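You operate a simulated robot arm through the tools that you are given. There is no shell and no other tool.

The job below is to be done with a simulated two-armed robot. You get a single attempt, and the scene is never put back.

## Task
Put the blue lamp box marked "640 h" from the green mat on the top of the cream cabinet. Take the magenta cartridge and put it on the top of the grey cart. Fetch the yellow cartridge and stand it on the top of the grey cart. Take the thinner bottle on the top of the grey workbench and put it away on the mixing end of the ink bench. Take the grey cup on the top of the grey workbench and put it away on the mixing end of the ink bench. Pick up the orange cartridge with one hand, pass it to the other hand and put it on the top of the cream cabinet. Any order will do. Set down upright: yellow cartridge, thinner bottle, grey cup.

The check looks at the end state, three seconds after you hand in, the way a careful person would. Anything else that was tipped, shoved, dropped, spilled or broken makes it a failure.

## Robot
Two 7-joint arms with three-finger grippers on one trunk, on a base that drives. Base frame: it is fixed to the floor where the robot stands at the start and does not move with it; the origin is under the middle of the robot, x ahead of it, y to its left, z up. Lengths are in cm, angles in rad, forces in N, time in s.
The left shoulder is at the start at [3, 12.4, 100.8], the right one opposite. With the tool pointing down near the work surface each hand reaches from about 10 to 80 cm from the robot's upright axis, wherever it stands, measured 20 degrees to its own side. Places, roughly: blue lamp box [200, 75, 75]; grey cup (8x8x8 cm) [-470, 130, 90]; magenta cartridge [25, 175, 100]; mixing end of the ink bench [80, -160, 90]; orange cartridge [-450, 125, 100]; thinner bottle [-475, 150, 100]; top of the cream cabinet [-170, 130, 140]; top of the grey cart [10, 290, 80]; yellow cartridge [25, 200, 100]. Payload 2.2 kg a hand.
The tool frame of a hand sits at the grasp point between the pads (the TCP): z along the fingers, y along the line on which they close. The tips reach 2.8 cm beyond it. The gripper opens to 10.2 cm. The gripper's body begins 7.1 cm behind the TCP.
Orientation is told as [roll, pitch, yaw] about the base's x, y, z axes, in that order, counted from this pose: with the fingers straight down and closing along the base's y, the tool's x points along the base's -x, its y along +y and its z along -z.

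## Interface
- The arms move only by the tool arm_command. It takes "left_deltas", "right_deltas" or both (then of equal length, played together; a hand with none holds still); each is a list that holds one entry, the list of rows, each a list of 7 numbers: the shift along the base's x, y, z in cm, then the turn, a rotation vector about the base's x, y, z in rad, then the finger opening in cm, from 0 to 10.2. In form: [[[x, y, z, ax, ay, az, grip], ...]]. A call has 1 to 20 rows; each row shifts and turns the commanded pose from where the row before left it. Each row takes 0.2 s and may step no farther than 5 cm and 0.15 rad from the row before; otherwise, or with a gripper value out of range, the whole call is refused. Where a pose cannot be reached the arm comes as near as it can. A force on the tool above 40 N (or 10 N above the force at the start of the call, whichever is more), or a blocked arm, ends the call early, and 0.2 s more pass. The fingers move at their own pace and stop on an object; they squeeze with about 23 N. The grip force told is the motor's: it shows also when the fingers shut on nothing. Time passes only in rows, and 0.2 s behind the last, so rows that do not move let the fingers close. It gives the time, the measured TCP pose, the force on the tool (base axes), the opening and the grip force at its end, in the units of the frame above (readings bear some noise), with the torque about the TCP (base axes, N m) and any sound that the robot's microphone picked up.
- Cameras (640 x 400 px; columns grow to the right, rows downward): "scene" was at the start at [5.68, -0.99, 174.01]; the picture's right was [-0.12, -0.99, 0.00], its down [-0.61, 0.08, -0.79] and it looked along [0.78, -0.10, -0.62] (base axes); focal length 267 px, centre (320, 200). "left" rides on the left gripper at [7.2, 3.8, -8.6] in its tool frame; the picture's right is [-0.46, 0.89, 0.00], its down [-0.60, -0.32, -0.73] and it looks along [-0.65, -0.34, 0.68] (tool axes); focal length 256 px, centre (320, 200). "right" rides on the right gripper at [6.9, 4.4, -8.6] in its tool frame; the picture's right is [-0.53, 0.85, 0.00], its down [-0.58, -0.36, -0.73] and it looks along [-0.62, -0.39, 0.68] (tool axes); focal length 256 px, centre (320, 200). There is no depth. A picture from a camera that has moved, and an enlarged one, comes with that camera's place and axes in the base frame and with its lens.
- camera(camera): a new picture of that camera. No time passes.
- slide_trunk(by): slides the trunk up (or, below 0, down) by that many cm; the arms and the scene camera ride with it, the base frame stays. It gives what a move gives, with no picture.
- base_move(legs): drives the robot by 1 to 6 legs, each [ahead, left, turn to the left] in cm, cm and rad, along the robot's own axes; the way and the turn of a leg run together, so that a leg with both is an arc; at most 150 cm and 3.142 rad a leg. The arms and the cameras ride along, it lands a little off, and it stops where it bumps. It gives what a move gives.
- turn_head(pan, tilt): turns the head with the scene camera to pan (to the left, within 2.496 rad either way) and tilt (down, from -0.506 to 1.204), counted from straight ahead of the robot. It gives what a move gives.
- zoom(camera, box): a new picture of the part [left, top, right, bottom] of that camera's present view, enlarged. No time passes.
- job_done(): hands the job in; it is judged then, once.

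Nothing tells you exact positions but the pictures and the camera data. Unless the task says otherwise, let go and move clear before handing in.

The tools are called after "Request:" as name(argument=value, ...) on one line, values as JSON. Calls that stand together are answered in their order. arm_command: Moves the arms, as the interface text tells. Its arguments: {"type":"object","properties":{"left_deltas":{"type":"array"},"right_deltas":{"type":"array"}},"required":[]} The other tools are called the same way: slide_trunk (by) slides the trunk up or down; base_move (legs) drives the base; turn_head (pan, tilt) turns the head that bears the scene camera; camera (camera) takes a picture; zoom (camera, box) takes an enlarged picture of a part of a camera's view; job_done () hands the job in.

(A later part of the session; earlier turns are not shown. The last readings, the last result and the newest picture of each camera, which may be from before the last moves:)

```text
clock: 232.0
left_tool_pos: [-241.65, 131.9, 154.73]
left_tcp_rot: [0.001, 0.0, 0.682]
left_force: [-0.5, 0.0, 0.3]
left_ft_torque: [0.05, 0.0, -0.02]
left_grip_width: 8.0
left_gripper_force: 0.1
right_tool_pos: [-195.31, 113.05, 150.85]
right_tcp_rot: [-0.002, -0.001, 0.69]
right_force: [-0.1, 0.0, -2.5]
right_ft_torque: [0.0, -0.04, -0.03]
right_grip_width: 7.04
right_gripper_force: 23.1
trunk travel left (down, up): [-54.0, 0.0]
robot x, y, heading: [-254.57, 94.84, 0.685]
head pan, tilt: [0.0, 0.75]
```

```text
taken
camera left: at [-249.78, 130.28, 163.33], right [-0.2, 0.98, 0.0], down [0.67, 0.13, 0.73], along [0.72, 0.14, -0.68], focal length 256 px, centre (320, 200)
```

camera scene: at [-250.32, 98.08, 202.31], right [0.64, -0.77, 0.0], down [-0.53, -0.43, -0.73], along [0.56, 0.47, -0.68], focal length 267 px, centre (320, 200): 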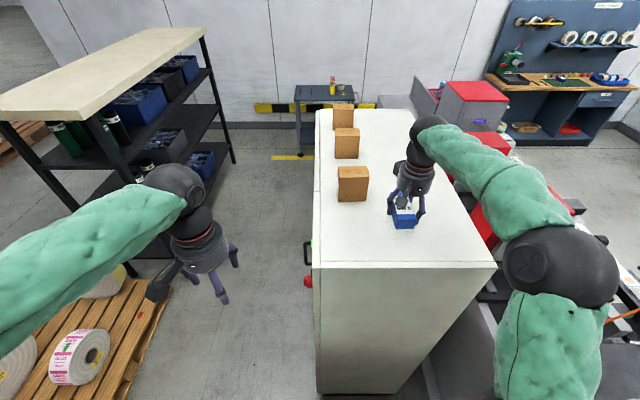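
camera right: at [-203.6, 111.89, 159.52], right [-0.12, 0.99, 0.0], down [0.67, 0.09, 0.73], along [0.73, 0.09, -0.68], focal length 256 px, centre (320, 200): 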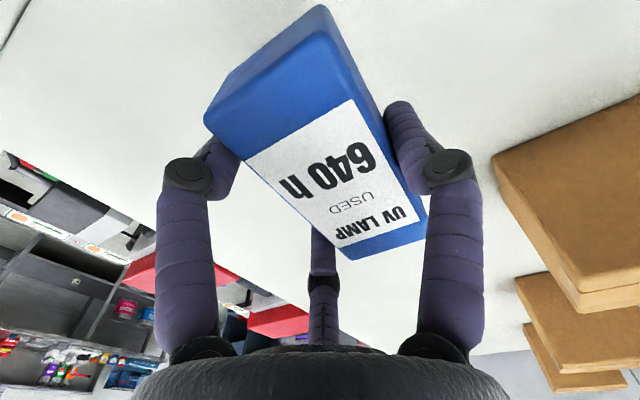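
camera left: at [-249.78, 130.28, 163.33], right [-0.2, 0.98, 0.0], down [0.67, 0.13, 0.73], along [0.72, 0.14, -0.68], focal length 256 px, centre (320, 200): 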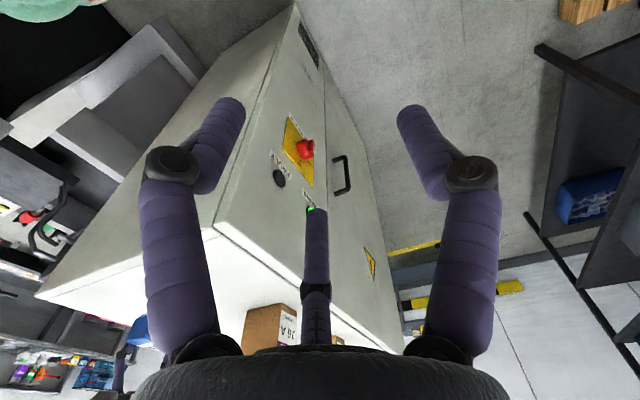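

The box hovers about 6 cm above the free part of the cabinet top, clear of the blocks. I lower it with the force watched.

Request:
arm_command(right_deltas=[[[0, 0, -1, 0, 0, 0, 2], [0, 0, -1, 0, 0, 0, 2], [0, 0, -1, 0, 0, 0, 2], [0, 0, 0, 0, 0, 0, 2]]])

Request:
arm_command(right_deltas=[[[0, 0, -0.5, 0, 0, 0, 2], [0, 0, -0.5, 0, 0, 0, 2], [0, 0, 0, 0, 0, 0, 2]]])

Request:
zoom(camera="scene", box=[340, 120, 480, 250])

```text
clock: 233.0
left_tool_pos: [-241.55, 131.99, 154.69]
left_tcp_rot: [0.002, 0.002, 0.683]
left_force: [0.5, -0.7, 0.0]
left_ft_torque: [-0.01, 0.02, -0.01]
left_grip_width: 7.98
left_gripper_force: 0.0
right_tool_pos: [-195.45, 112.95, 147.91]
right_tcp_rot: [-0.003, 0.0, 0.688]
right_force: [0.2, -0.5, -2.2]
right_ft_torque: [-0.05, -0.03, 0.0]
right_grip_width: 7.03
right_gripper_force: 22.9
trunk travel left (down, up): [-54.0, 0.0]
robot x, y, heading: [-254.59, 94.53, 0.691]
head pan, tilt: [0.0, 0.75]
```

```text
clock: 233.8
left_tool_pos: [-241.67, 131.98, 154.81]
left_tcp_rot: [0.0, -0.002, 0.683]
left_force: [-0.8, 0.5, 0.3]
left_ft_torque: [0.0, 0.01, 0.0]
left_grip_width: 8.0
left_gripper_force: 0.0
right_tool_pos: [-195.33, 112.94, 147.3]
right_tcp_rot: [-0.002, -0.012, 0.686]
right_force: [3.3, 1.4, 23.9]
right_ft_torque: [0.2, 0.08, -0.03]
right_grip_width: 7.04
right_gripper_force: 23.5
trunk travel left (down, up): [-54.0, 0.0]
robot x, y, heading: [-254.26, 94.58, 0.697]
head pan, tilt: [0.0, 0.75]
```

```text
3.08 times, centred on (410, 185) of scene
camera zoom: at [-250.4, 98.13, 202.34], right [0.64, -0.77, 0.0], down [-0.53, -0.43, -0.73], along [0.56, 0.47, -0.68], focal length 821 px, centre (43, 246)
```

zoom: 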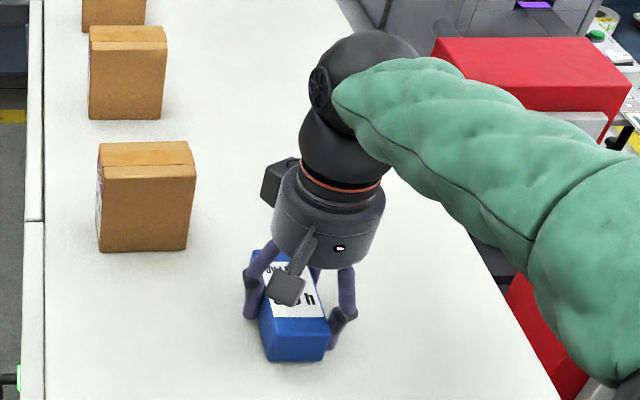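

Contact: the box is on the cabinet. I ease off, open the fingers and rise.

Request:
arm_command(right_deltas=[[[0, 0, 0.3, 0, 0, 0, 2], [0, 0, 0, 0, 0, 0, 7.2], [0, 0, 0, 0, 0, 0, 8.5], [0, 0, 0, 0, 0, 0, 10.2], [0, 0, 0, 0, 0, 0, 10.2], [0, 0, 1, 0, 0, 0, 10.2], [0, 0, 2, 0, 0, 0, 10.2], [0, 0, 2, 0, 0, 0, 10.2], [0, 0, 2, 0, 0, 0, 10.2], [0, 0, 0, 0, 0, 0, 10.2]]])

Request:
camera(camera="right")

Request:
camera(camera="scene")

```text
clock: 236.0
left_tool_pos: [-241.58, 131.96, 154.64]
left_tcp_rot: [0.003, 0.002, 0.681]
left_force: [-0.3, 0.0, 0.1]
left_ft_torque: [-0.01, -0.03, 0.01]
left_grip_width: 8.0
left_gripper_force: 0.0
right_tool_pos: [-195.55, 112.92, 154.17]
right_tcp_rot: [-0.002, -0.001, 0.689]
right_force: [-0.4, 0.1, 0.3]
right_ft_torque: [-0.01, 0.0, -0.03]
right_grip_width: 10.22
right_gripper_force: 0.1
trunk travel left (down, up): [-54.0, 0.0]
robot x, y, heading: [-254.14, 94.73, 0.688]
head pan, tilt: [0.0, 0.75]
```

```text
taken
camera right: at [-203.56, 111.9, 162.73], right [-0.13, 0.99, 0.0], down [0.68, 0.09, 0.73], along [0.73, 0.09, -0.68], focal length 256 px, centre (320, 200)
```

right: 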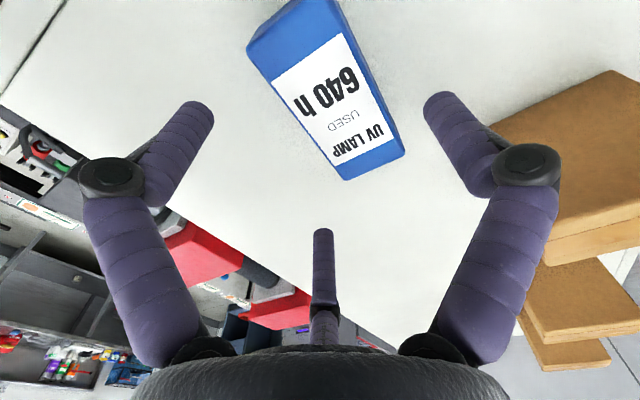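

```text
taken
camera scene: at [-250.19, 98.2, 202.31], right [0.64, -0.77, 0.0], down [-0.53, -0.43, -0.73], along [0.56, 0.47, -0.68], focal length 267 px, centre (320, 200)
```

scene: 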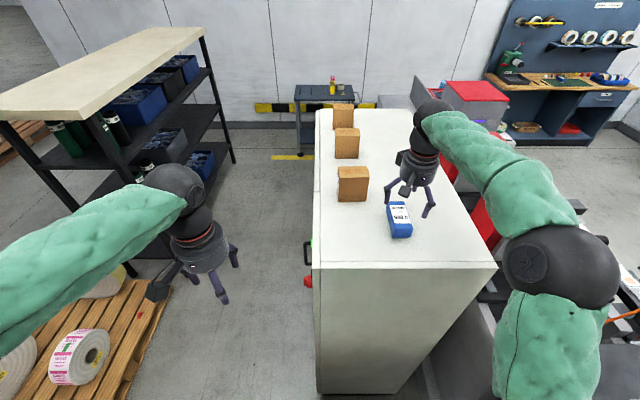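

The lamp box lies on the cabinet, clear of the blocks. I retract, back away, and turn to look toward the grey workbench.

Request:
arm_command(right_deltas=[[[-2.9, -2.2, 0.5, 0, 0, 0, 10.2], [-2.9, -2.2, 0.5, 0, 0, 0, 10.2], [-2.9, -2.2, 0, 0, 0, 0, 10.2], [-2.9, -2.2, 0, 0, 0, 0, 10.2], [-2.9, -2.2, 0, 0, 0, 0, 10.2], [-2.9, -2.2, 0, 0, 0, 0, 10.2], [-2, -1.6, 0, 0, 0, 0, 10.2], [0, 0, 0, 0, 0, 0, 10.2]]])

Request:
base_move(legs=[[-40, 0, 0], [0, 0, 1.58]])

Request:
turn_head(pan=0, tilt=0.6)

Request:
camera(camera="scene")

Request:
turn_head(pan=0.6, tilt=0.5)

Request:
camera(camera="scene")

Request:
zoom(camera="scene", box=[200, 80, 400, 205])

```text
clock: 237.8
left_tool_pos: [-241.57, 132.05, 154.79]
left_tcp_rot: [0.002, 0.001, 0.682]
left_force: [0.7, 0.8, -0.3]
left_ft_torque: [0.02, 0.01, 0.02]
left_grip_width: 8.01
left_gripper_force: 0.2
right_tool_pos: [-214.78, 98.26, 155.14]
right_tcp_rot: [-0.003, -0.001, 0.69]
right_force: [0.2, 0.0, -0.1]
right_ft_torque: [-0.03, 0.02, -0.01]
right_grip_width: 10.18
right_gripper_force: 0.1
trunk travel left (down, up): [-54.0, 0.0]
robot x, y, heading: [-254.16, 94.92, 0.69]
head pan, tilt: [0.0, 0.75]
```

```text
clock: 244.1
left_tool_pos: [-322.58, 81.74, 154.71]
left_tcp_rot: [0.002, 0.0, 2.259]
left_force: [-0.1, 0.3, 1.0]
left_ft_torque: [0.02, 0.01, 0.01]
left_grip_width: 7.98
left_gripper_force: 0.1
right_tool_pos: [-288.89, 108.77, 155.21]
right_tcp_rot: [-0.002, -0.002, 2.268]
right_force: [0.7, 0.8, 0.4]
right_ft_torque: [0.0, -0.01, 0.01]
right_grip_width: 10.2
right_gripper_force: 0.0
trunk travel left (down, up): [-54.0, 0.0]
robot x, y, heading: [-285.14, 68.93, 2.271]
head pan, tilt: [0.0, 0.75]
```

```text
clock: 244.8
left_tool_pos: [-322.52, 81.73, 154.68]
left_tcp_rot: [0.001, 0.001, 2.26]
left_force: [0.8, 0.2, 0.3]
left_ft_torque: [-0.02, 0.01, 0.05]
left_grip_width: 7.98
left_gripper_force: 0.0
right_tool_pos: [-289.03, 108.77, 155.23]
right_tcp_rot: [-0.002, -0.003, 2.267]
right_force: [-0.4, -0.1, -0.9]
right_ft_torque: [0.01, 0.02, 0.01]
right_grip_width: 10.19
right_gripper_force: 0.1
trunk travel left (down, up): [-54.0, 0.0]
robot x, y, heading: [-285.45, 68.98, 2.265]
head pan, tilt: [0.0, 0.6]
```

```text
taken
camera scene: at [-288.91, 73.75, 203.59], right [0.77, 0.64, 0.0], down [0.36, -0.43, -0.82], along [-0.53, 0.63, -0.57], focal length 267 px, centre (320, 200)
```

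scene: 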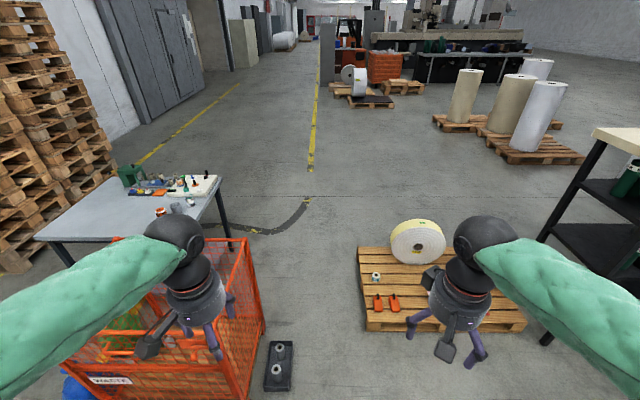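

```text
clock: 245.8
left_tool_pos: [-322.6, 81.75, 154.77]
left_tcp_rot: [0.002, 0.001, 2.26]
left_force: [0.3, 0.4, 0.7]
left_ft_torque: [-0.01, 0.0, -0.02]
left_grip_width: 8.0
left_gripper_force: 0.1
right_tool_pos: [-288.98, 108.82, 155.11]
right_tcp_rot: [-0.002, -0.002, 2.267]
right_force: [0.4, -0.5, 0.2]
right_ft_torque: [0.05, -0.01, -0.01]
right_grip_width: 10.2
right_gripper_force: 0.2
trunk travel left (down, up): [-54.0, 0.0]
robot x, y, heading: [-285.77, 69.3, 2.266]
head pan, tilt: [0.6, 0.499]
```

```text
taken
camera scene: at [-291.98, 69.44, 204.5], right [0.27, 0.96, 0.0], down [0.46, -0.13, -0.88], along [-0.85, 0.24, -0.48], focal length 267 px, centre (320, 200)
```

scene: 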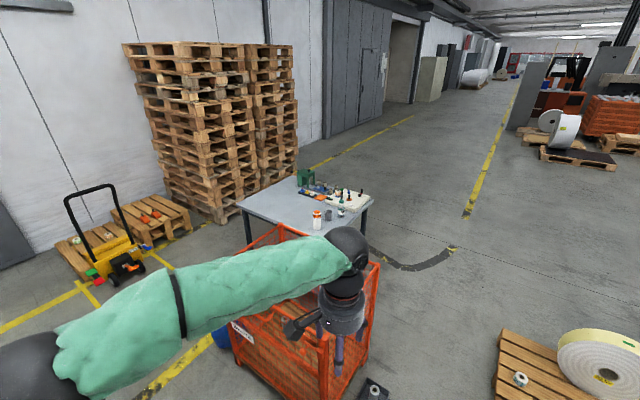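

```text
3.20 times, centred on (300, 142) of scene
camera zoom: at [-291.98, 69.44, 204.5], right [0.27, 0.96, 0.0], down [0.46, -0.13, -0.88], along [-0.85, 0.24, -0.48], focal length 853 px, centre (384, 384)
```

zoom: 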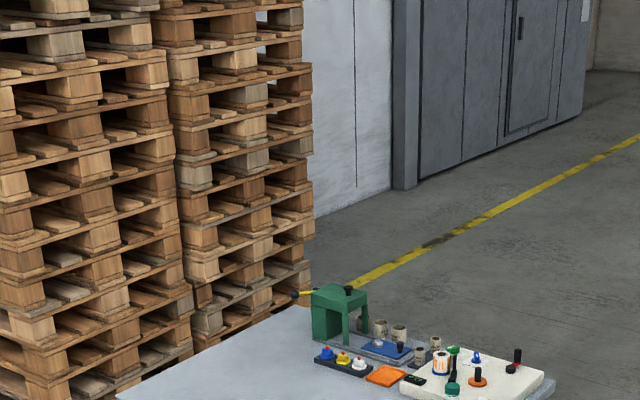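

The direct way to the bench's right end is blocked by a roller block and a pallet (gap only ~52 cm). I'll go around the bench's left end instead, so I slide back along the corridor and look up that aisle.

Request:
base_move(legs=[[6, 115, 0], [0, 113, 0]])

Request:
turn_head(pan=0, tilt=0.6)

Request:
camera(camera="scene")

Request:
turn_head(pan=-0.7, tilt=0.6)

Request:
camera(camera="scene")

```text
clock: 256.9
left_tool_pos: [-500.24, -57.99, 154.74]
left_tcp_rot: [0.002, 0.0, 2.253]
left_force: [0.5, 0.9, 0.8]
left_ft_torque: [0.0, 0.01, 0.0]
left_grip_width: 7.99
left_gripper_force: 0.1
right_tool_pos: [-466.52, -31.26, 155.11]
right_tcp_rot: [-0.001, -0.002, 2.257]
right_force: [-0.7, -0.7, -1.2]
right_ft_torque: [-0.02, 0.0, 0.01]
right_grip_width: 10.2
right_gripper_force: 0.0
trunk travel left (down, up): [-54.0, 0.0]
robot x, y, heading: [-463.18, -70.94, 2.258]
head pan, tilt: [0.6, 0.499]
```

```text
clock: 257.9
left_tool_pos: [-500.34, -58.04, 154.72]
left_tcp_rot: [0.001, 0.001, 2.251]
left_force: [-0.2, -0.1, -1.0]
left_ft_torque: [0.02, 0.02, -0.01]
left_grip_width: 8.02
left_gripper_force: 0.0
right_tool_pos: [-466.45, -31.33, 155.16]
right_tcp_rot: [-0.003, -0.002, 2.257]
right_force: [-0.2, -0.1, -0.9]
right_ft_torque: [0.02, 0.0, 0.01]
right_grip_width: 10.22
right_gripper_force: 0.0
trunk travel left (down, up): [-54.0, 0.0]
robot x, y, heading: [-463.02, -70.87, 2.262]
head pan, tilt: [0.0, 0.6]
```

```text
taken
camera scene: at [-466.74, -66.37, 203.6], right [0.77, 0.64, 0.0], down [0.36, -0.44, -0.83], along [-0.53, 0.64, -0.56], focal length 267 px, centre (320, 200)
```

scene: 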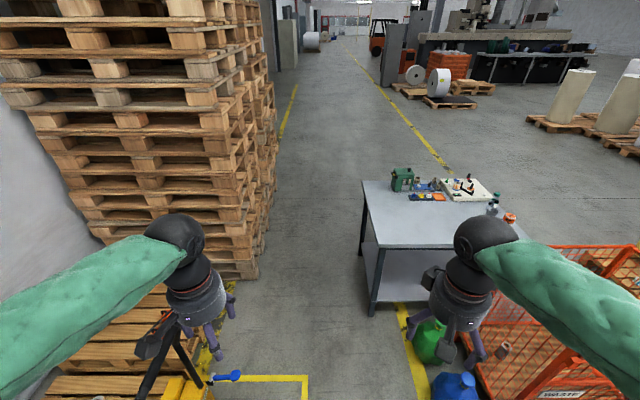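

```text
clock: 259.0
left_tool_pos: [-500.45, -58.03, 154.79]
left_tcp_rot: [0.002, 0.002, 2.252]
left_force: [-0.3, 0.8, 0.3]
left_ft_torque: [0.03, -0.03, -0.04]
left_grip_width: 8.03
left_gripper_force: 0.1
right_tool_pos: [-466.36, -31.28, 155.19]
right_tcp_rot: [-0.001, -0.002, 2.259]
right_force: [-0.4, -0.1, 0.1]
right_ft_torque: [-0.04, 0.01, 0.0]
right_grip_width: 10.22
right_gripper_force: 0.0
trunk travel left (down, up): [-54.0, 0.0]
robot x, y, heading: [-463.12, -70.81, 2.26]
head pan, tilt: [-0.7, 0.6]
```

```text
taken
camera scene: at [-461.04, -64.36, 203.6], right [1.0, -0.01, 0.0], down [-0.01, -0.56, -0.83], along [0.01, 0.82, -0.56], focal length 267 px, centre (320, 200)
```

scene: 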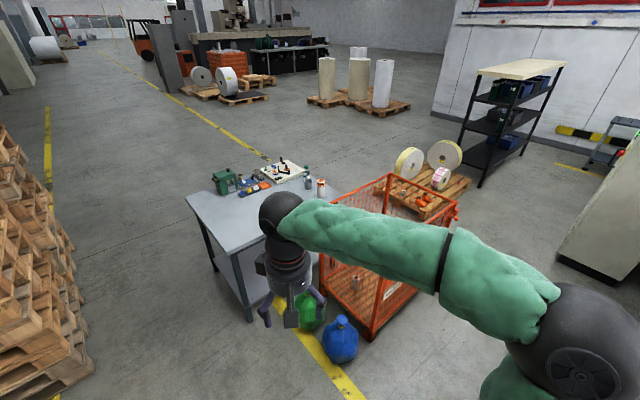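

The aisle between pallet stack and bench is about 93 cm wide and the stack is tall, so my elbows must come in. I stretch both arms forward to narrow my width.

Request:
arm_command(left_deltas=[[[-1.65, 3.45, -2.1, 0, 0, 0, 8], [-1.65, 3.45, -2.1, 0, 0, 0, 8], [-1.65, 3.45, -2.1, 0, 0, 0, 8], [-1.65, 3.45, -2.1, 0, 0, 0, 8], [-1.65, 3.45, -2.1, 0, 0, 0, 8], [-1.65, 3.45, -2.1, 0, 0, 0, 8], [-1.65, 3.45, -2.1, 0, 0, 0, 8], [0, 0, 0, 0, 0, 0, 8]]], right_deltas=[[[-3.41, 2.19, -2.1, 0, 0, 0, 8], [-3.41, 2.19, -2.1, 0, 0, 0, 8], [-3.41, 2.19, -2.1, 0, 0, 0, 8], [-3.41, 2.19, -2.1, 0, 0, 0, 8], [-3.41, 2.19, -2.1, 0, 0, 0, 8], [-3.41, 2.19, -2.1, 0, 0, 0, 8], [-3.41, 2.19, -2.1, 0, 0, 0, 8], [0, 0, 0, 0, 0, 0, 8]]])

Request:
turn_head(pan=0, tilt=1.2)

Request:
camera(camera="scene")

Request:
turn_head(pan=0, tilt=0.7)

Request:
camera(camera="scene")

```text
clock: 260.8
left_tool_pos: [-511.74, -34.16, 140.38]
left_tcp_rot: [0.001, -0.002, 2.251]
left_force: [0.3, -1.1, -0.1]
left_ft_torque: [0.02, 0.04, 0.0]
left_grip_width: 8.0
left_gripper_force: 0.1
right_tool_pos: [-490.16, -16.23, 140.68]
right_tcp_rot: [-0.003, -0.003, 2.257]
right_force: [0.8, -0.6, 1.6]
right_ft_torque: [0.04, 0.03, -0.02]
right_grip_width: 8.02
right_gripper_force: 0.1
trunk travel left (down, up): [-54.0, 0.0]
robot x, y, heading: [-463.2, -70.98, 2.262]
head pan, tilt: [-0.7, 0.6]
```

```text
clock: 261.9
left_tool_pos: [-511.83, -33.91, 140.02]
left_tcp_rot: [0.003, 0.0, 2.252]
left_force: [0.3, 0.6, 0.0]
left_ft_torque: [0.02, 0.0, 0.0]
left_grip_width: 8.0
left_gripper_force: 0.0
right_tool_pos: [-490.35, -16.06, 140.47]
right_tcp_rot: [-0.001, -0.002, 2.259]
right_force: [-0.4, -0.6, -0.6]
right_ft_torque: [-0.01, 0.0, -0.04]
right_grip_width: 7.99
right_gripper_force: 0.0
trunk travel left (down, up): [-54.0, 0.0]
robot x, y, heading: [-463.07, -70.95, 2.26]
head pan, tilt: [0.0, 1.201]
```

```text
taken
camera scene: at [-464.68, -68.9, 199.14], right [0.77, 0.64, 0.0], down [0.59, -0.72, -0.36], along [-0.23, 0.28, -0.93], focal length 267 px, centre (320, 200)
```

scene: 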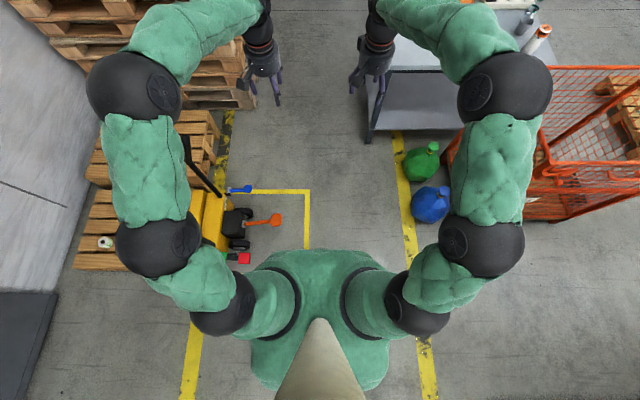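

```text
clock: 262.8
left_tool_pos: [-511.99, -33.86, 140.05]
left_tcp_rot: [0.001, 0.002, 2.251]
left_force: [0.6, -0.8, 0.1]
left_ft_torque: [0.04, -0.04, 0.01]
left_grip_width: 7.98
left_gripper_force: 0.1
right_tool_pos: [-490.32, -16.13, 140.57]
right_tcp_rot: [-0.001, 0.0, 2.26]
right_force: [0.1, -0.8, 0.7]
right_ft_torque: [0.01, 0.0, -0.01]
right_grip_width: 8.03
right_gripper_force: 0.1
trunk travel left (down, up): [-54.0, 0.0]
robot x, y, heading: [-463.43, -71.05, 2.262]
head pan, tilt: [0.0, 0.7]
```

```text
taken
camera scene: at [-466.57, -66.61, 202.72], right [0.77, 0.64, 0.0], down [0.41, -0.5, -0.76], along [-0.49, 0.59, -0.65], focal length 267 px, centre (320, 200)
```

scene: 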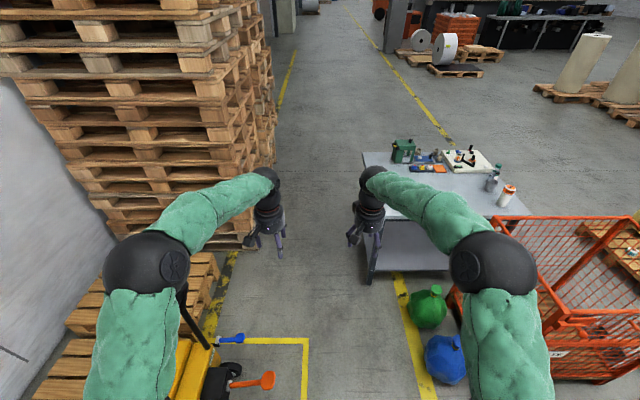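

Now my elbows are within about ±38 cm. I shift slightly right and drive up the aisle past the bench's left end in two stages.

Request:
base_move(legs=[[0, -5, 0.01], [110, 0, 0]])

Request:
turn_head(pan=0, tilt=1.0)

Request:
camera(camera="scene")

Request:
turn_head(pan=-0.8, tilt=0.8)

Request:
camera(camera="scene")

```text
clock: 268.9
left_tool_pos: [-579.06, 52.56, 140.05]
left_tcp_rot: [0.001, 0.001, 2.261]
left_force: [1.7, 0.3, 0.7]
left_ft_torque: [0.0, 0.01, 0.01]
left_grip_width: 8.0
left_gripper_force: 0.2
right_tool_pos: [-557.53, 70.59, 140.57]
right_tcp_rot: [-0.001, -0.002, 2.267]
right_force: [0.5, -0.1, 0.4]
right_ft_torque: [0.0, -0.01, -0.01]
right_grip_width: 8.0
right_gripper_force: 0.0
trunk travel left (down, up): [-54.0, 0.0]
robot x, y, heading: [-529.7, 16.06, 2.271]
head pan, tilt: [0.0, 0.7]
```

```text
clock: 269.8
left_tool_pos: [-578.93, 52.58, 140.14]
left_tcp_rot: [0.001, 0.001, 2.263]
left_force: [-0.3, -0.2, 0.5]
left_ft_torque: [0.01, -0.01, -0.03]
left_grip_width: 7.98
left_gripper_force: 0.2
right_tool_pos: [-557.55, 70.63, 140.48]
right_tcp_rot: [-0.001, -0.002, 2.267]
right_force: [0.3, -0.9, 0.8]
right_ft_torque: [-0.02, -0.01, -0.01]
right_grip_width: 7.99
right_gripper_force: 0.2
trunk travel left (down, up): [-54.0, 0.0]
robot x, y, heading: [-530.01, 15.97, 2.273]
head pan, tilt: [0.0, 1.0]
```

```text
taken
camera scene: at [-532.29, 19.18, 200.4], right [0.77, 0.64, 0.0], down [0.54, -0.64, -0.54], along [-0.35, 0.41, -0.84], focal length 267 px, centre (320, 200)
```

scene: 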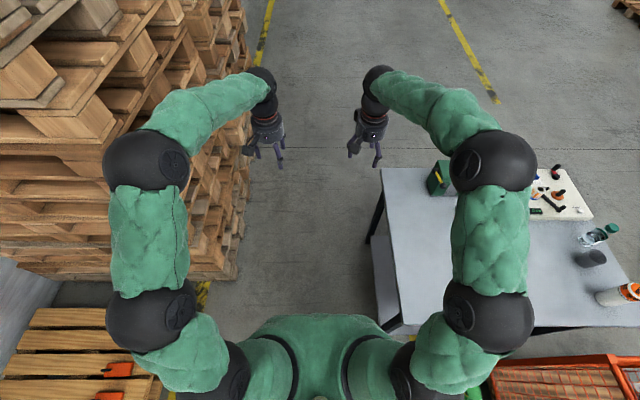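

```text
clock: 270.9
left_tool_pos: [-579.01, 52.55, 140.18]
left_tcp_rot: [0.001, 0.001, 2.261]
left_force: [-0.1, 0.3, 0.5]
left_ft_torque: [0.0, -0.01, -0.01]
left_grip_width: 8.0
left_gripper_force: 0.1
right_tool_pos: [-557.58, 70.61, 140.49]
right_tcp_rot: [-0.002, -0.001, 2.265]
right_force: [0.7, -0.7, 0.3]
right_ft_torque: [0.01, -0.01, -0.02]
right_grip_width: 7.98
right_gripper_force: 0.1
trunk travel left (down, up): [-54.0, 0.0]
robot x, y, heading: [-529.63, 15.67, 2.27]
head pan, tilt: [-0.799, 0.799]
```

```text
taken
camera scene: at [-526.99, 21.86, 201.91], right [1.0, -0.1, 0.0], down [-0.07, -0.71, -0.7], along [0.07, 0.69, -0.72], focal length 267 px, centre (320, 200)
```

scene: 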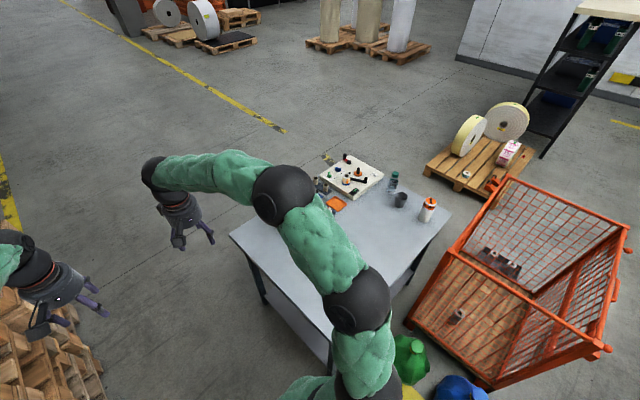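

I can see the clear bottle with green cap, the grey cup and the orange cartridge at the bench's right end. I drive on past the bench and around behind it.

Request:
base_move(legs=[[150, 0, 0], [20, -90, 0], [0, -100, 0]])

Request:
turn_head(pan=1.6, tilt=0.6)

Request:
camera(camera="scene")

Request:
turn_head(pan=2.45, tilt=0.8)

Request:
camera(camera="scene")

```text
clock: 287.6
left_tool_pos: [-542.52, 305.44, 140.0]
left_tcp_rot: [0.002, 0.004, 2.261]
left_force: [-0.8, 0.3, 0.5]
left_ft_torque: [0.03, -0.05, 0.0]
left_grip_width: 8.04
left_gripper_force: 0.0
right_tool_pos: [-521.08, 323.57, 140.45]
right_tcp_rot: [-0.002, -0.001, 2.268]
right_force: [-0.1, 0.3, -0.6]
right_ft_torque: [-0.02, 0.01, 0.01]
right_grip_width: 8.0
right_gripper_force: 0.1
trunk travel left (down, up): [-54.0, 0.0]
robot x, y, heading: [-493.22, 269.0, 2.268]
head pan, tilt: [-0.799, 0.799]
```

```text
clock: 289.8
left_tool_pos: [-542.39, 305.5, 140.14]
left_tcp_rot: [0.003, 0.001, 2.26]
left_force: [0.0, -0.4, -0.7]
left_ft_torque: [-0.04, 0.01, 0.0]
left_grip_width: 8.02
left_gripper_force: 0.1
right_tool_pos: [-520.9, 323.48, 140.47]
right_tcp_rot: [-0.002, -0.001, 2.268]
right_force: [-0.4, -0.3, 0.5]
right_ft_torque: [0.0, -0.01, 0.03]
right_grip_width: 8.0
right_gripper_force: 0.0
trunk travel left (down, up): [-54.0, 0.0]
robot x, y, heading: [-493.18, 268.95, 2.273]
head pan, tilt: [1.6, 0.6]
```

```text
taken
camera scene: at [-497.85, 260.81, 203.6], right [-0.67, 0.75, 0.0], down [0.42, 0.38, -0.83], along [-0.62, -0.55, -0.56], focal length 267 px, centre (320, 200)
```

scene: 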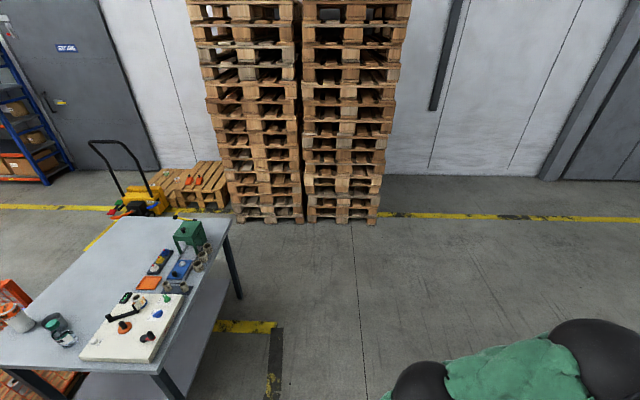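

```text
clock: 290.9
left_tool_pos: [-542.43, 305.39, 140.12]
left_tcp_rot: [0.001, 0.001, 2.261]
left_force: [-0.5, -0.4, 0.0]
left_ft_torque: [0.01, 0.02, -0.01]
left_grip_width: 8.01
left_gripper_force: 0.0
right_tool_pos: [-521.05, 323.59, 140.39]
right_tcp_rot: [-0.001, -0.002, 2.267]
right_force: [-0.5, -0.2, -0.4]
right_ft_torque: [0.01, 0.02, -0.02]
right_grip_width: 7.98
right_gripper_force: 0.1
trunk travel left (down, up): [-54.0, 0.0]
robot x, y, heading: [-493.19, 268.74, 2.27]
head pan, tilt: [2.45, 0.799]
```

```text
taken
camera scene: at [-491.2, 258.62, 201.91], right [-1.0, -0.01, 0.0], down [0.0, 0.72, -0.7], along [0.0, -0.7, -0.72], focal length 267 px, centre (320, 200)
```

scene: 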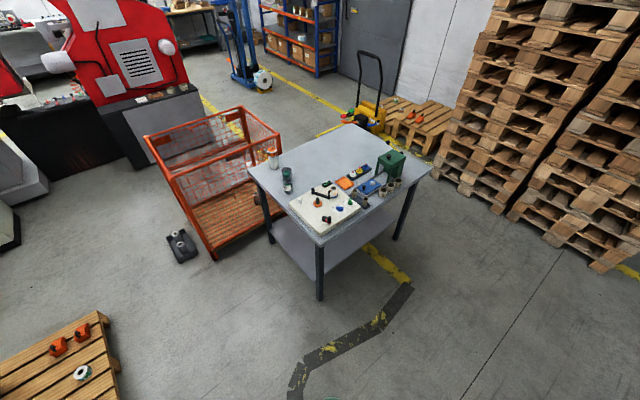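

The bench's right end is free and approachable from here. I turn to face it and slide into place beside it, staying clear of the cage and roller block.

Request:
base_move(legs=[[0, 0, 1.571], [8, 121, 0]])

Request:
turn_head(pan=0.15, tilt=0.8)

Request:
camera(camera="scene")

Request:
zoom(camera="scene", box=[240, 120, 440, 260])

Request:
turn_head(pan=0.9, tilt=1.0)

Request:
camera(camera="scene")

Request:
camera(camera="left")

```text
clock: 300.9
left_tool_pos: [-459.72, 121.8, 140.13]
left_tcp_rot: [0.002, 0.002, -2.465]
left_force: [0.8, -0.4, -0.5]
left_ft_torque: [0.02, 0.0, -0.01]
left_grip_width: 8.0
left_gripper_force: 0.1
right_tool_pos: [-477.54, 143.29, 140.57]
right_tcp_rot: [-0.001, 0.0, -2.459]
right_force: [-0.5, -0.2, 0.7]
right_ft_torque: [0.0, 0.0, 0.0]
right_grip_width: 8.0
right_gripper_force: 0.0
trunk travel left (down, up): [-54.0, 0.0]
robot x, y, heading: [-422.8, 170.65, -2.46]
head pan, tilt: [2.45, 0.799]
```

```text
clock: 303.0
left_tool_pos: [-459.71, 121.72, 140.11]
left_tcp_rot: [0.002, 0.003, -2.464]
left_force: [-0.2, -0.5, 1.3]
left_ft_torque: [-0.01, 0.01, 0.0]
left_grip_width: 8.0
left_gripper_force: 0.1
right_tool_pos: [-477.52, 143.46, 140.52]
right_tcp_rot: [-0.001, -0.001, -2.458]
right_force: [-0.6, 1.0, -0.1]
right_ft_torque: [-0.01, -0.01, -0.01]
right_grip_width: 7.99
right_gripper_force: 0.0
trunk travel left (down, up): [-54.0, 0.0]
robot x, y, heading: [-422.49, 170.19, -2.454]
head pan, tilt: [0.15, 0.799]
```

```text
taken
camera scene: at [-425.54, 166.41, 201.91], right [-0.74, 0.67, 0.0], down [0.48, 0.53, -0.7], along [-0.47, -0.52, -0.72], focal length 267 px, centre (320, 200)
```

scene: 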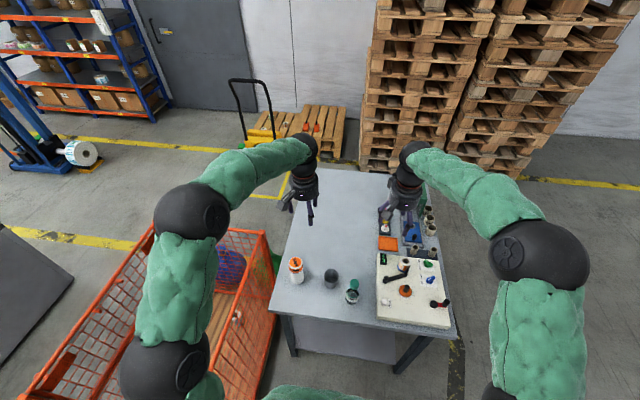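

```text
2.86 times, centred on (340, 190) of scene
camera zoom: at [-425.54, 166.41, 201.91], right [-0.74, 0.67, 0.0], down [0.48, 0.53, -0.7], along [-0.47, -0.52, -0.72], focal length 762 px, centre (263, 229)
```

zoom: 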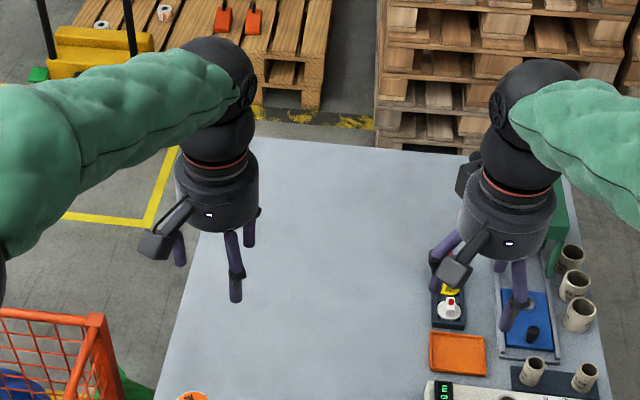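

```text
clock: 304.1
left_tool_pos: [-459.81, 121.79, 140.1]
left_tcp_rot: [0.001, 0.002, -2.465]
left_force: [-0.8, -0.7, 1.0]
left_ft_torque: [0.01, -0.01, 0.0]
left_grip_width: 8.02
left_gripper_force: 0.1
right_tool_pos: [-477.56, 143.4, 140.57]
right_tcp_rot: [-0.002, 0.0, -2.457]
right_force: [0.6, 0.1, -1.0]
right_ft_torque: [0.01, -0.02, 0.01]
right_grip_width: 7.97
right_gripper_force: 0.0
trunk travel left (down, up): [-54.0, 0.0]
robot x, y, heading: [-422.53, 170.35, -2.455]
head pan, tilt: [0.901, 1.0]
```

```text
taken
camera scene: at [-420.03, 165.43, 200.4], right [-1.0, -0.01, 0.0], down [-0.01, 0.84, -0.54], along [0.01, -0.54, -0.84], focal length 267 px, centre (320, 200)
```

scene: 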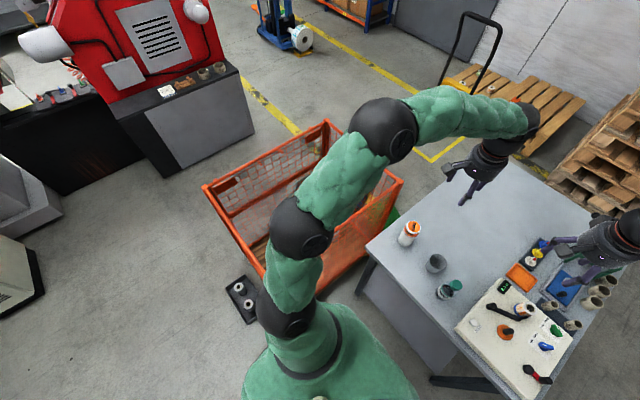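

```text
taken
camera left: at [-451.92, 123.35, 148.67], right [0.19, -0.98, 0.0], down [-0.67, -0.13, 0.73], along [-0.72, -0.14, -0.68], focal length 256 px, centre (320, 200)
```

left: 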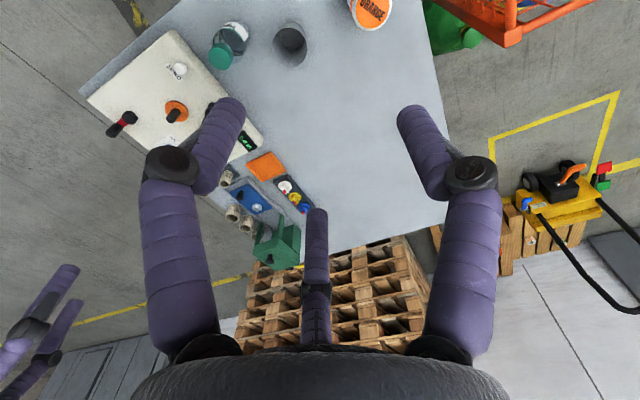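

Orange, cup and bottle stand at the bench's right end in easy reach: orange about (−459.3, 113.1), top z ≈ 98.5. I lower the trunk, keep clear of everything, and bring the left hand above the orange cartridge.

Request:
slide_trunk(by=-16)

Request:
arm_command(left_deltas=[[[0.2, -3, 0, 0, 0, 0, 8.6], [0.2, -3, 0, 0, 0, 0, 8.6], [0.1, -2.7, 0, 0, 0, 0, 8.6], [0, 0, -4, 0, 0, 0, 8.6], [0, 0, 0, 0, 0, 0, 8.6]]])

Request:
camera(camera="left")

Request:
turn_head(pan=0.2, tilt=0.9)

Request:
camera(camera="scene")

```text
clock: 305.9
left_tool_pos: [-459.81, 121.83, 124.08]
left_tcp_rot: [0.003, -0.001, -2.466]
left_force: [0.0, -0.4, 0.6]
left_ft_torque: [0.0, -0.02, -0.03]
left_grip_width: 8.02
left_gripper_force: 0.1
right_tool_pos: [-477.51, 143.39, 124.56]
right_tcp_rot: [-0.002, -0.001, -2.459]
right_force: [-0.2, -0.8, -0.2]
right_ft_torque: [-0.03, 0.03, 0.0]
right_grip_width: 8.0
right_gripper_force: 0.1
trunk travel left (down, up): [-38.0, 16.0]
robot x, y, heading: [-422.9, 170.52, -2.453]
head pan, tilt: [0.901, 1.0]
```

```text
clock: 307.1
left_tool_pos: [-459.26, 113.15, 120.09]
left_tcp_rot: [0.0, 0.001, -2.465]
left_force: [0.1, 0.3, 0.2]
left_ft_torque: [-0.02, 0.04, -0.02]
left_grip_width: 8.59
left_gripper_force: 0.1
right_tool_pos: [-477.59, 143.42, 124.52]
right_tcp_rot: [-0.002, -0.001, -2.457]
right_force: [0.5, -0.1, 0.8]
right_ft_torque: [-0.01, -0.03, 0.02]
right_grip_width: 7.99
right_gripper_force: 0.1
trunk travel left (down, up): [-38.0, 16.0]
robot x, y, heading: [-422.66, 170.33, -2.457]
head pan, tilt: [0.901, 1.0]
```

```text
taken
camera left: at [-451.34, 114.76, 128.63], right [0.19, -0.98, 0.0], down [-0.67, -0.13, 0.73], along [-0.72, -0.14, -0.68], focal length 256 px, centre (320, 200)
```

left: 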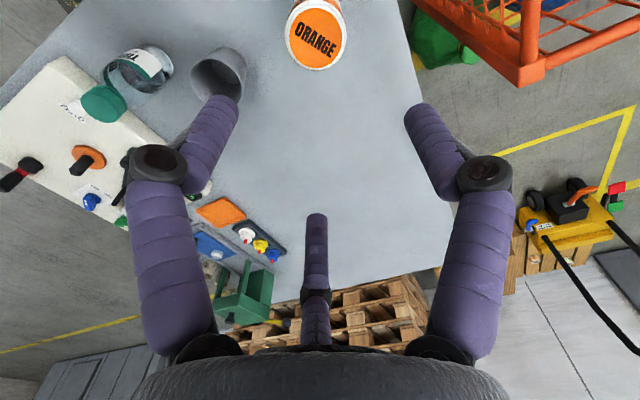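

```text
clock: 308.2
left_tool_pos: [-459.18, 113.08, 120.11]
left_tcp_rot: [0.002, 0.005, -2.465]
left_force: [0.1, 0.9, -0.2]
left_ft_torque: [0.0, 0.0, 0.03]
left_grip_width: 8.61
left_gripper_force: 0.0
right_tool_pos: [-477.6, 143.43, 124.47]
right_tcp_rot: [-0.003, -0.001, -2.459]
right_force: [-0.5, 0.2, 0.2]
right_ft_torque: [0.02, 0.01, -0.01]
right_grip_width: 7.99
right_gripper_force: 0.0
trunk travel left (down, up): [-38.0, 16.0]
robot x, y, heading: [-422.43, 170.47, -2.457]
head pan, tilt: [0.201, 0.901]
```

```text
taken
camera scene: at [-424.9, 166.54, 185.12], right [-0.78, 0.63, 0.0], down [0.49, 0.61, -0.62], along [-0.39, -0.48, -0.78], focal length 267 px, centre (320, 200)
```

scene: 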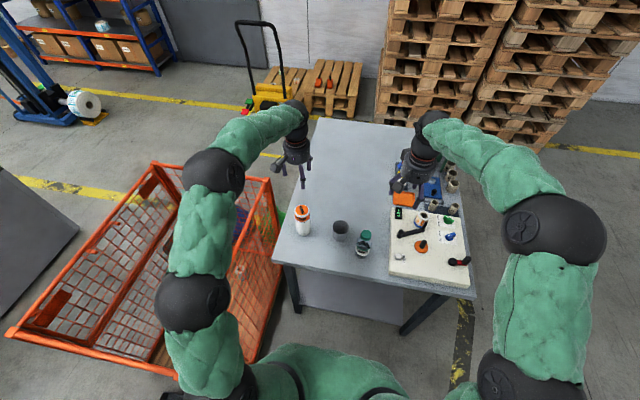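

Request:
arm_command(left_deltas=[[[0.2, 0.3, -4, 0, 0, 0, 8.6], [0, 0, -4, 0, 0, 0, 8.6], [0, 0, -4, 0, 0, 0, 8.6], [0, 0, -4, 0, 0, 0, 8.6], [0, 0, 0, 0, 0, 0, 8.6]]])

Request:
camera(camera="left")

Request:
zoom(camera="scene", box=[230, 150, 410, 290])

```text
clock: 309.4
left_tool_pos: [-459.02, 113.5, 104.16]
left_tcp_rot: [0.002, 0.0, -2.464]
left_force: [-0.6, 0.8, -0.2]
left_ft_torque: [0.01, 0.01, -0.01]
left_grip_width: 8.61
left_gripper_force: 0.1
right_tool_pos: [-477.61, 143.6, 124.55]
right_tcp_rot: [-0.001, -0.001, -2.458]
right_force: [0.0, 0.6, 0.2]
right_ft_torque: [0.01, -0.01, -0.03]
right_grip_width: 8.0
right_gripper_force: 0.0
trunk travel left (down, up): [-38.0, 16.0]
robot x, y, heading: [-422.37, 170.56, -2.456]
head pan, tilt: [0.201, 0.901]
```

```text
taken
camera left: at [-451.16, 115.02, 112.65], right [0.19, -0.98, 0.0], down [-0.67, -0.13, 0.73], along [-0.72, -0.14, -0.68], focal length 256 px, centre (320, 200)
```

left: 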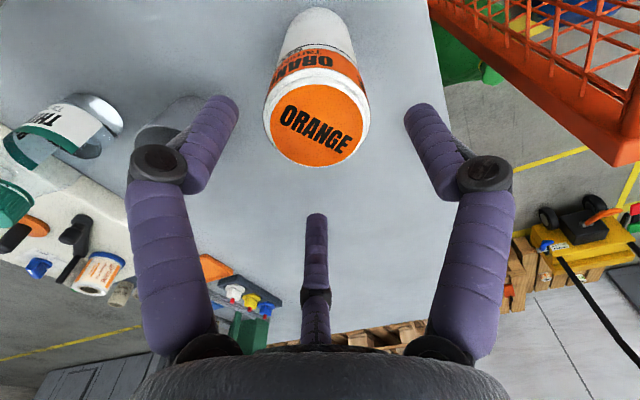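

```text
2.86 times, centred on (320, 220) of scene
camera zoom: at [-424.84, 166.62, 185.12], right [-0.77, 0.63, 0.0], down [0.5, 0.61, -0.62], along [-0.39, -0.48, -0.78], focal length 762 px, centre (320, 143)
```

zoom: 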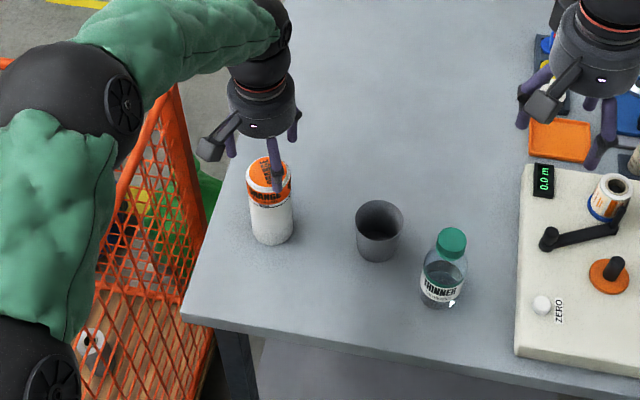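

Request:
arm_command(left_deltas=[[[-0.2, 0.1, -3, 0, 0, 0, 8.8], [0, 0, -3, 0, 0, 0, 8.8], [0, 0, -3, 0, 0, 0, 8.8], [0, 0, 0, 0, 0, 0, 8.8]]])

Request:
arm_command(left_deltas=[[[0, 0, 0, 0, 0, 0, 7], [0, 0, 0, 0, 0, 0, 6], [0, 0, 0, 0, 0, 0, 5], [0, 0, 0, 0, 0, 0, 4], [0, 0, 0, 0, 0, 0, 3], [0, 0, 0, 0, 0, 0, 3]]])

Request:
camera(camera="left")

```text
clock: 310.4
left_tool_pos: [-459.34, 113.48, 95.01]
left_tcp_rot: [0.001, 0.0, -2.466]
left_force: [0.1, -0.1, 0.0]
left_ft_torque: [0.0, 0.04, -0.02]
left_grip_width: 8.8
left_gripper_force: 0.0
right_tool_pos: [-477.51, 143.36, 124.54]
right_tcp_rot: [-0.002, -0.002, -2.458]
right_force: [-0.8, 0.5, 0.3]
right_ft_torque: [0.01, 0.03, 0.01]
right_grip_width: 8.01
right_gripper_force: 0.0
trunk travel left (down, up): [-38.0, 16.0]
robot x, y, heading: [-422.58, 170.16, -2.453]
head pan, tilt: [0.201, 0.901]
```

```text
clock: 311.8
left_tool_pos: [-459.19, 113.41, 94.95]
left_tcp_rot: [0.003, 0.0, -2.466]
left_force: [1.1, 0.0, 0.8]
left_ft_torque: [-0.01, -0.02, 0.01]
left_grip_width: 6.25
left_gripper_force: 22.7
right_tool_pos: [-477.52, 143.37, 124.46]
right_tcp_rot: [-0.002, -0.002, -2.459]
right_force: [-0.2, 0.5, 0.4]
right_ft_torque: [0.01, -0.05, 0.0]
right_grip_width: 7.99
right_gripper_force: 0.1
trunk travel left (down, up): [-38.0, 16.0]
robot x, y, heading: [-422.69, 170.55, -2.452]
head pan, tilt: [0.201, 0.901]
```

```text
taken
camera left: at [-451.41, 115.05, 103.56], right [0.19, -0.98, 0.0], down [-0.67, -0.13, 0.73], along [-0.72, -0.14, -0.68], focal length 256 px, centre (320, 200)
```

left: 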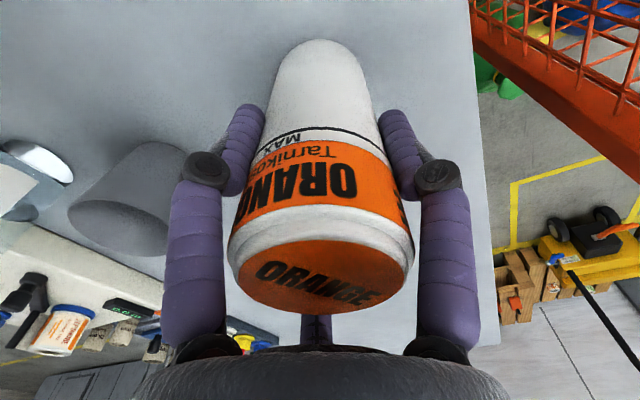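

Orange is gripped (6.25 cm). I lift it clear of the bench.

Request:
arm_command(left_deltas=[[[0, 0, 0.5, 0, 0, 0, 3], [0, 0, 1.5, 0, 0, 0, 3], [0, 0, 3, 0, 0, 0, 3], [0, 0, 4, 0, 0, 0, 3], [0, 0, 4, 0, 0, 0, 3], [0, 0, 4, 0, 0, 0, 3], [0, 0, 4, 0, 0, 0, 3], [0, 0, 4, 0, 0, 0, 3], [0, 0, 4, 0, 0, 0, 3], [0, 0, 0, 0, 0, 0, 3]]])

Request:
camera(camera="scene")

Request:
camera(camera="left")

Request:
camera(camera="right")

```text
clock: 314.0
left_tool_pos: [-459.25, 113.48, 124.08]
left_tcp_rot: [0.0, 0.004, -2.463]
left_force: [-0.3, 0.2, -2.0]
left_ft_torque: [-0.03, -0.01, 0.0]
left_grip_width: 6.19
left_gripper_force: 22.9
right_tool_pos: [-477.57, 143.43, 124.52]
right_tcp_rot: [-0.002, 0.0, -2.457]
right_force: [-0.1, 0.0, -0.1]
right_ft_torque: [0.03, 0.0, 0.02]
right_grip_width: 7.98
right_gripper_force: 0.0
trunk travel left (down, up): [-38.0, 16.0]
robot x, y, heading: [-422.34, 170.64, -2.457]
head pan, tilt: [0.201, 0.901]
```

```text
taken
camera scene: at [-424.96, 166.47, 185.11], right [-0.77, 0.63, 0.0], down [0.5, 0.61, -0.62], along [-0.39, -0.48, -0.78], focal length 267 px, centre (320, 200)
```

scene: 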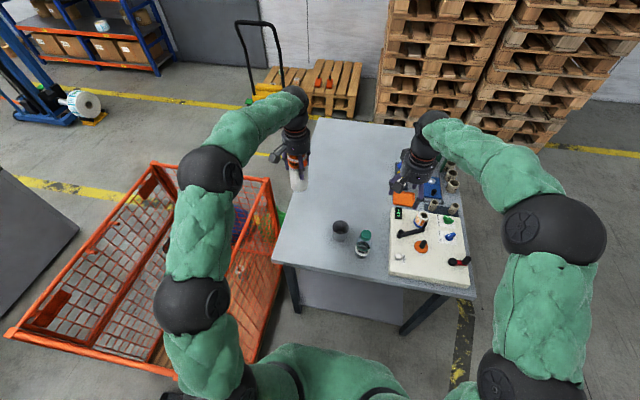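

```text
taken
camera left: at [-451.42, 115.02, 132.66], right [0.19, -0.98, 0.0], down [-0.67, -0.13, 0.73], along [-0.72, -0.14, -0.68], focal length 256 px, centre (320, 200)
```

left: 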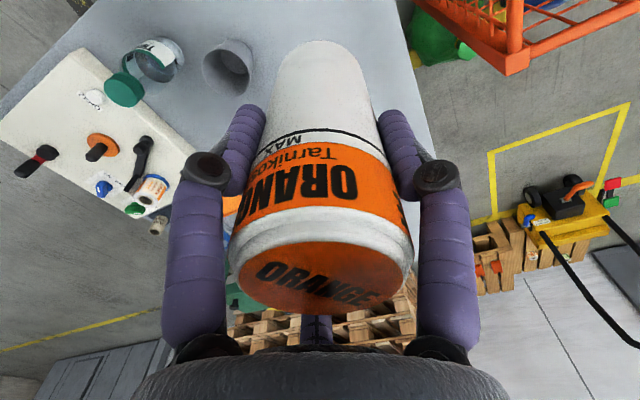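

```text
taken
camera right: at [-469.48, 144.3, 133.04], right [0.12, -0.99, 0.0], down [-0.68, -0.08, 0.73], along [-0.73, -0.09, -0.68], focal length 256 px, centre (320, 200)
```

right: 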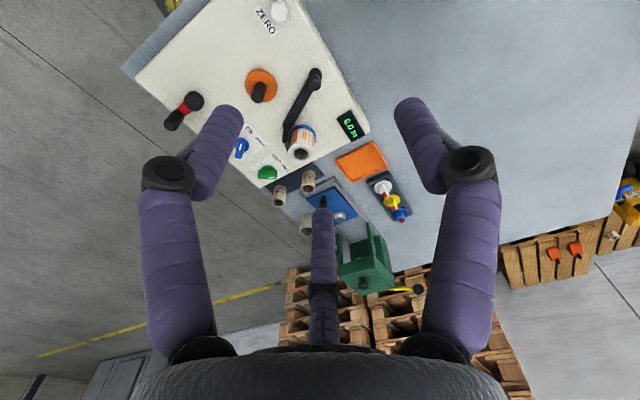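

Orange is held. I slide away from the bench into open floor before passing it between the hands.

Request:
base_move(legs=[[0, -110, 0.015]])

Request:
turn_head(pan=0, tilt=0.7)

Request:
camera(camera="scene")

```text
clock: 319.6
left_tool_pos: [-528.57, 197.79, 123.98]
left_tcp_rot: [0.002, 0.001, -2.455]
left_force: [-0.3, -0.3, -0.9]
left_ft_torque: [-0.02, -0.02, 0.0]
left_grip_width: 6.1
left_gripper_force: 22.9
right_tool_pos: [-547.21, 227.43, 124.49]
right_tcp_rot: [-0.002, -0.003, -2.447]
right_force: [0.1, 0.1, -0.1]
right_ft_torque: [0.01, 0.0, 0.01]
right_grip_width: 8.02
right_gripper_force: 0.1
trunk travel left (down, up): [-38.0, 16.0]
robot x, y, heading: [-492.39, 255.58, -2.444]
head pan, tilt: [0.201, 0.901]
```

```text
clock: 320.4
left_tool_pos: [-528.62, 197.8, 124.07]
left_tcp_rot: [0.002, 0.002, -2.454]
left_force: [0.9, -0.1, -1.7]
left_ft_torque: [0.01, 0.01, 0.03]
left_grip_width: 6.13
left_gripper_force: 22.8
right_tool_pos: [-547.17, 227.51, 124.5]
right_tcp_rot: [-0.003, -0.002, -2.447]
right_force: [0.4, 0.3, 0.0]
right_ft_torque: [-0.02, 0.0, -0.02]
right_grip_width: 8.02
right_gripper_force: 0.1
trunk travel left (down, up): [-38.0, 16.0]
robot x, y, heading: [-492.28, 255.24, -2.443]
head pan, tilt: [0.0, 0.7]
```

```text
taken
camera scene: at [-496.63, 251.58, 186.73], right [-0.64, 0.77, 0.0], down [0.49, 0.41, -0.76], along [-0.59, -0.49, -0.64], focal length 267 px, centre (320, 200)
```

scene: 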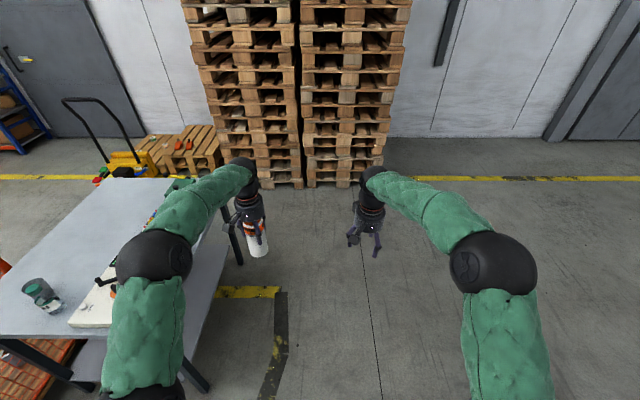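

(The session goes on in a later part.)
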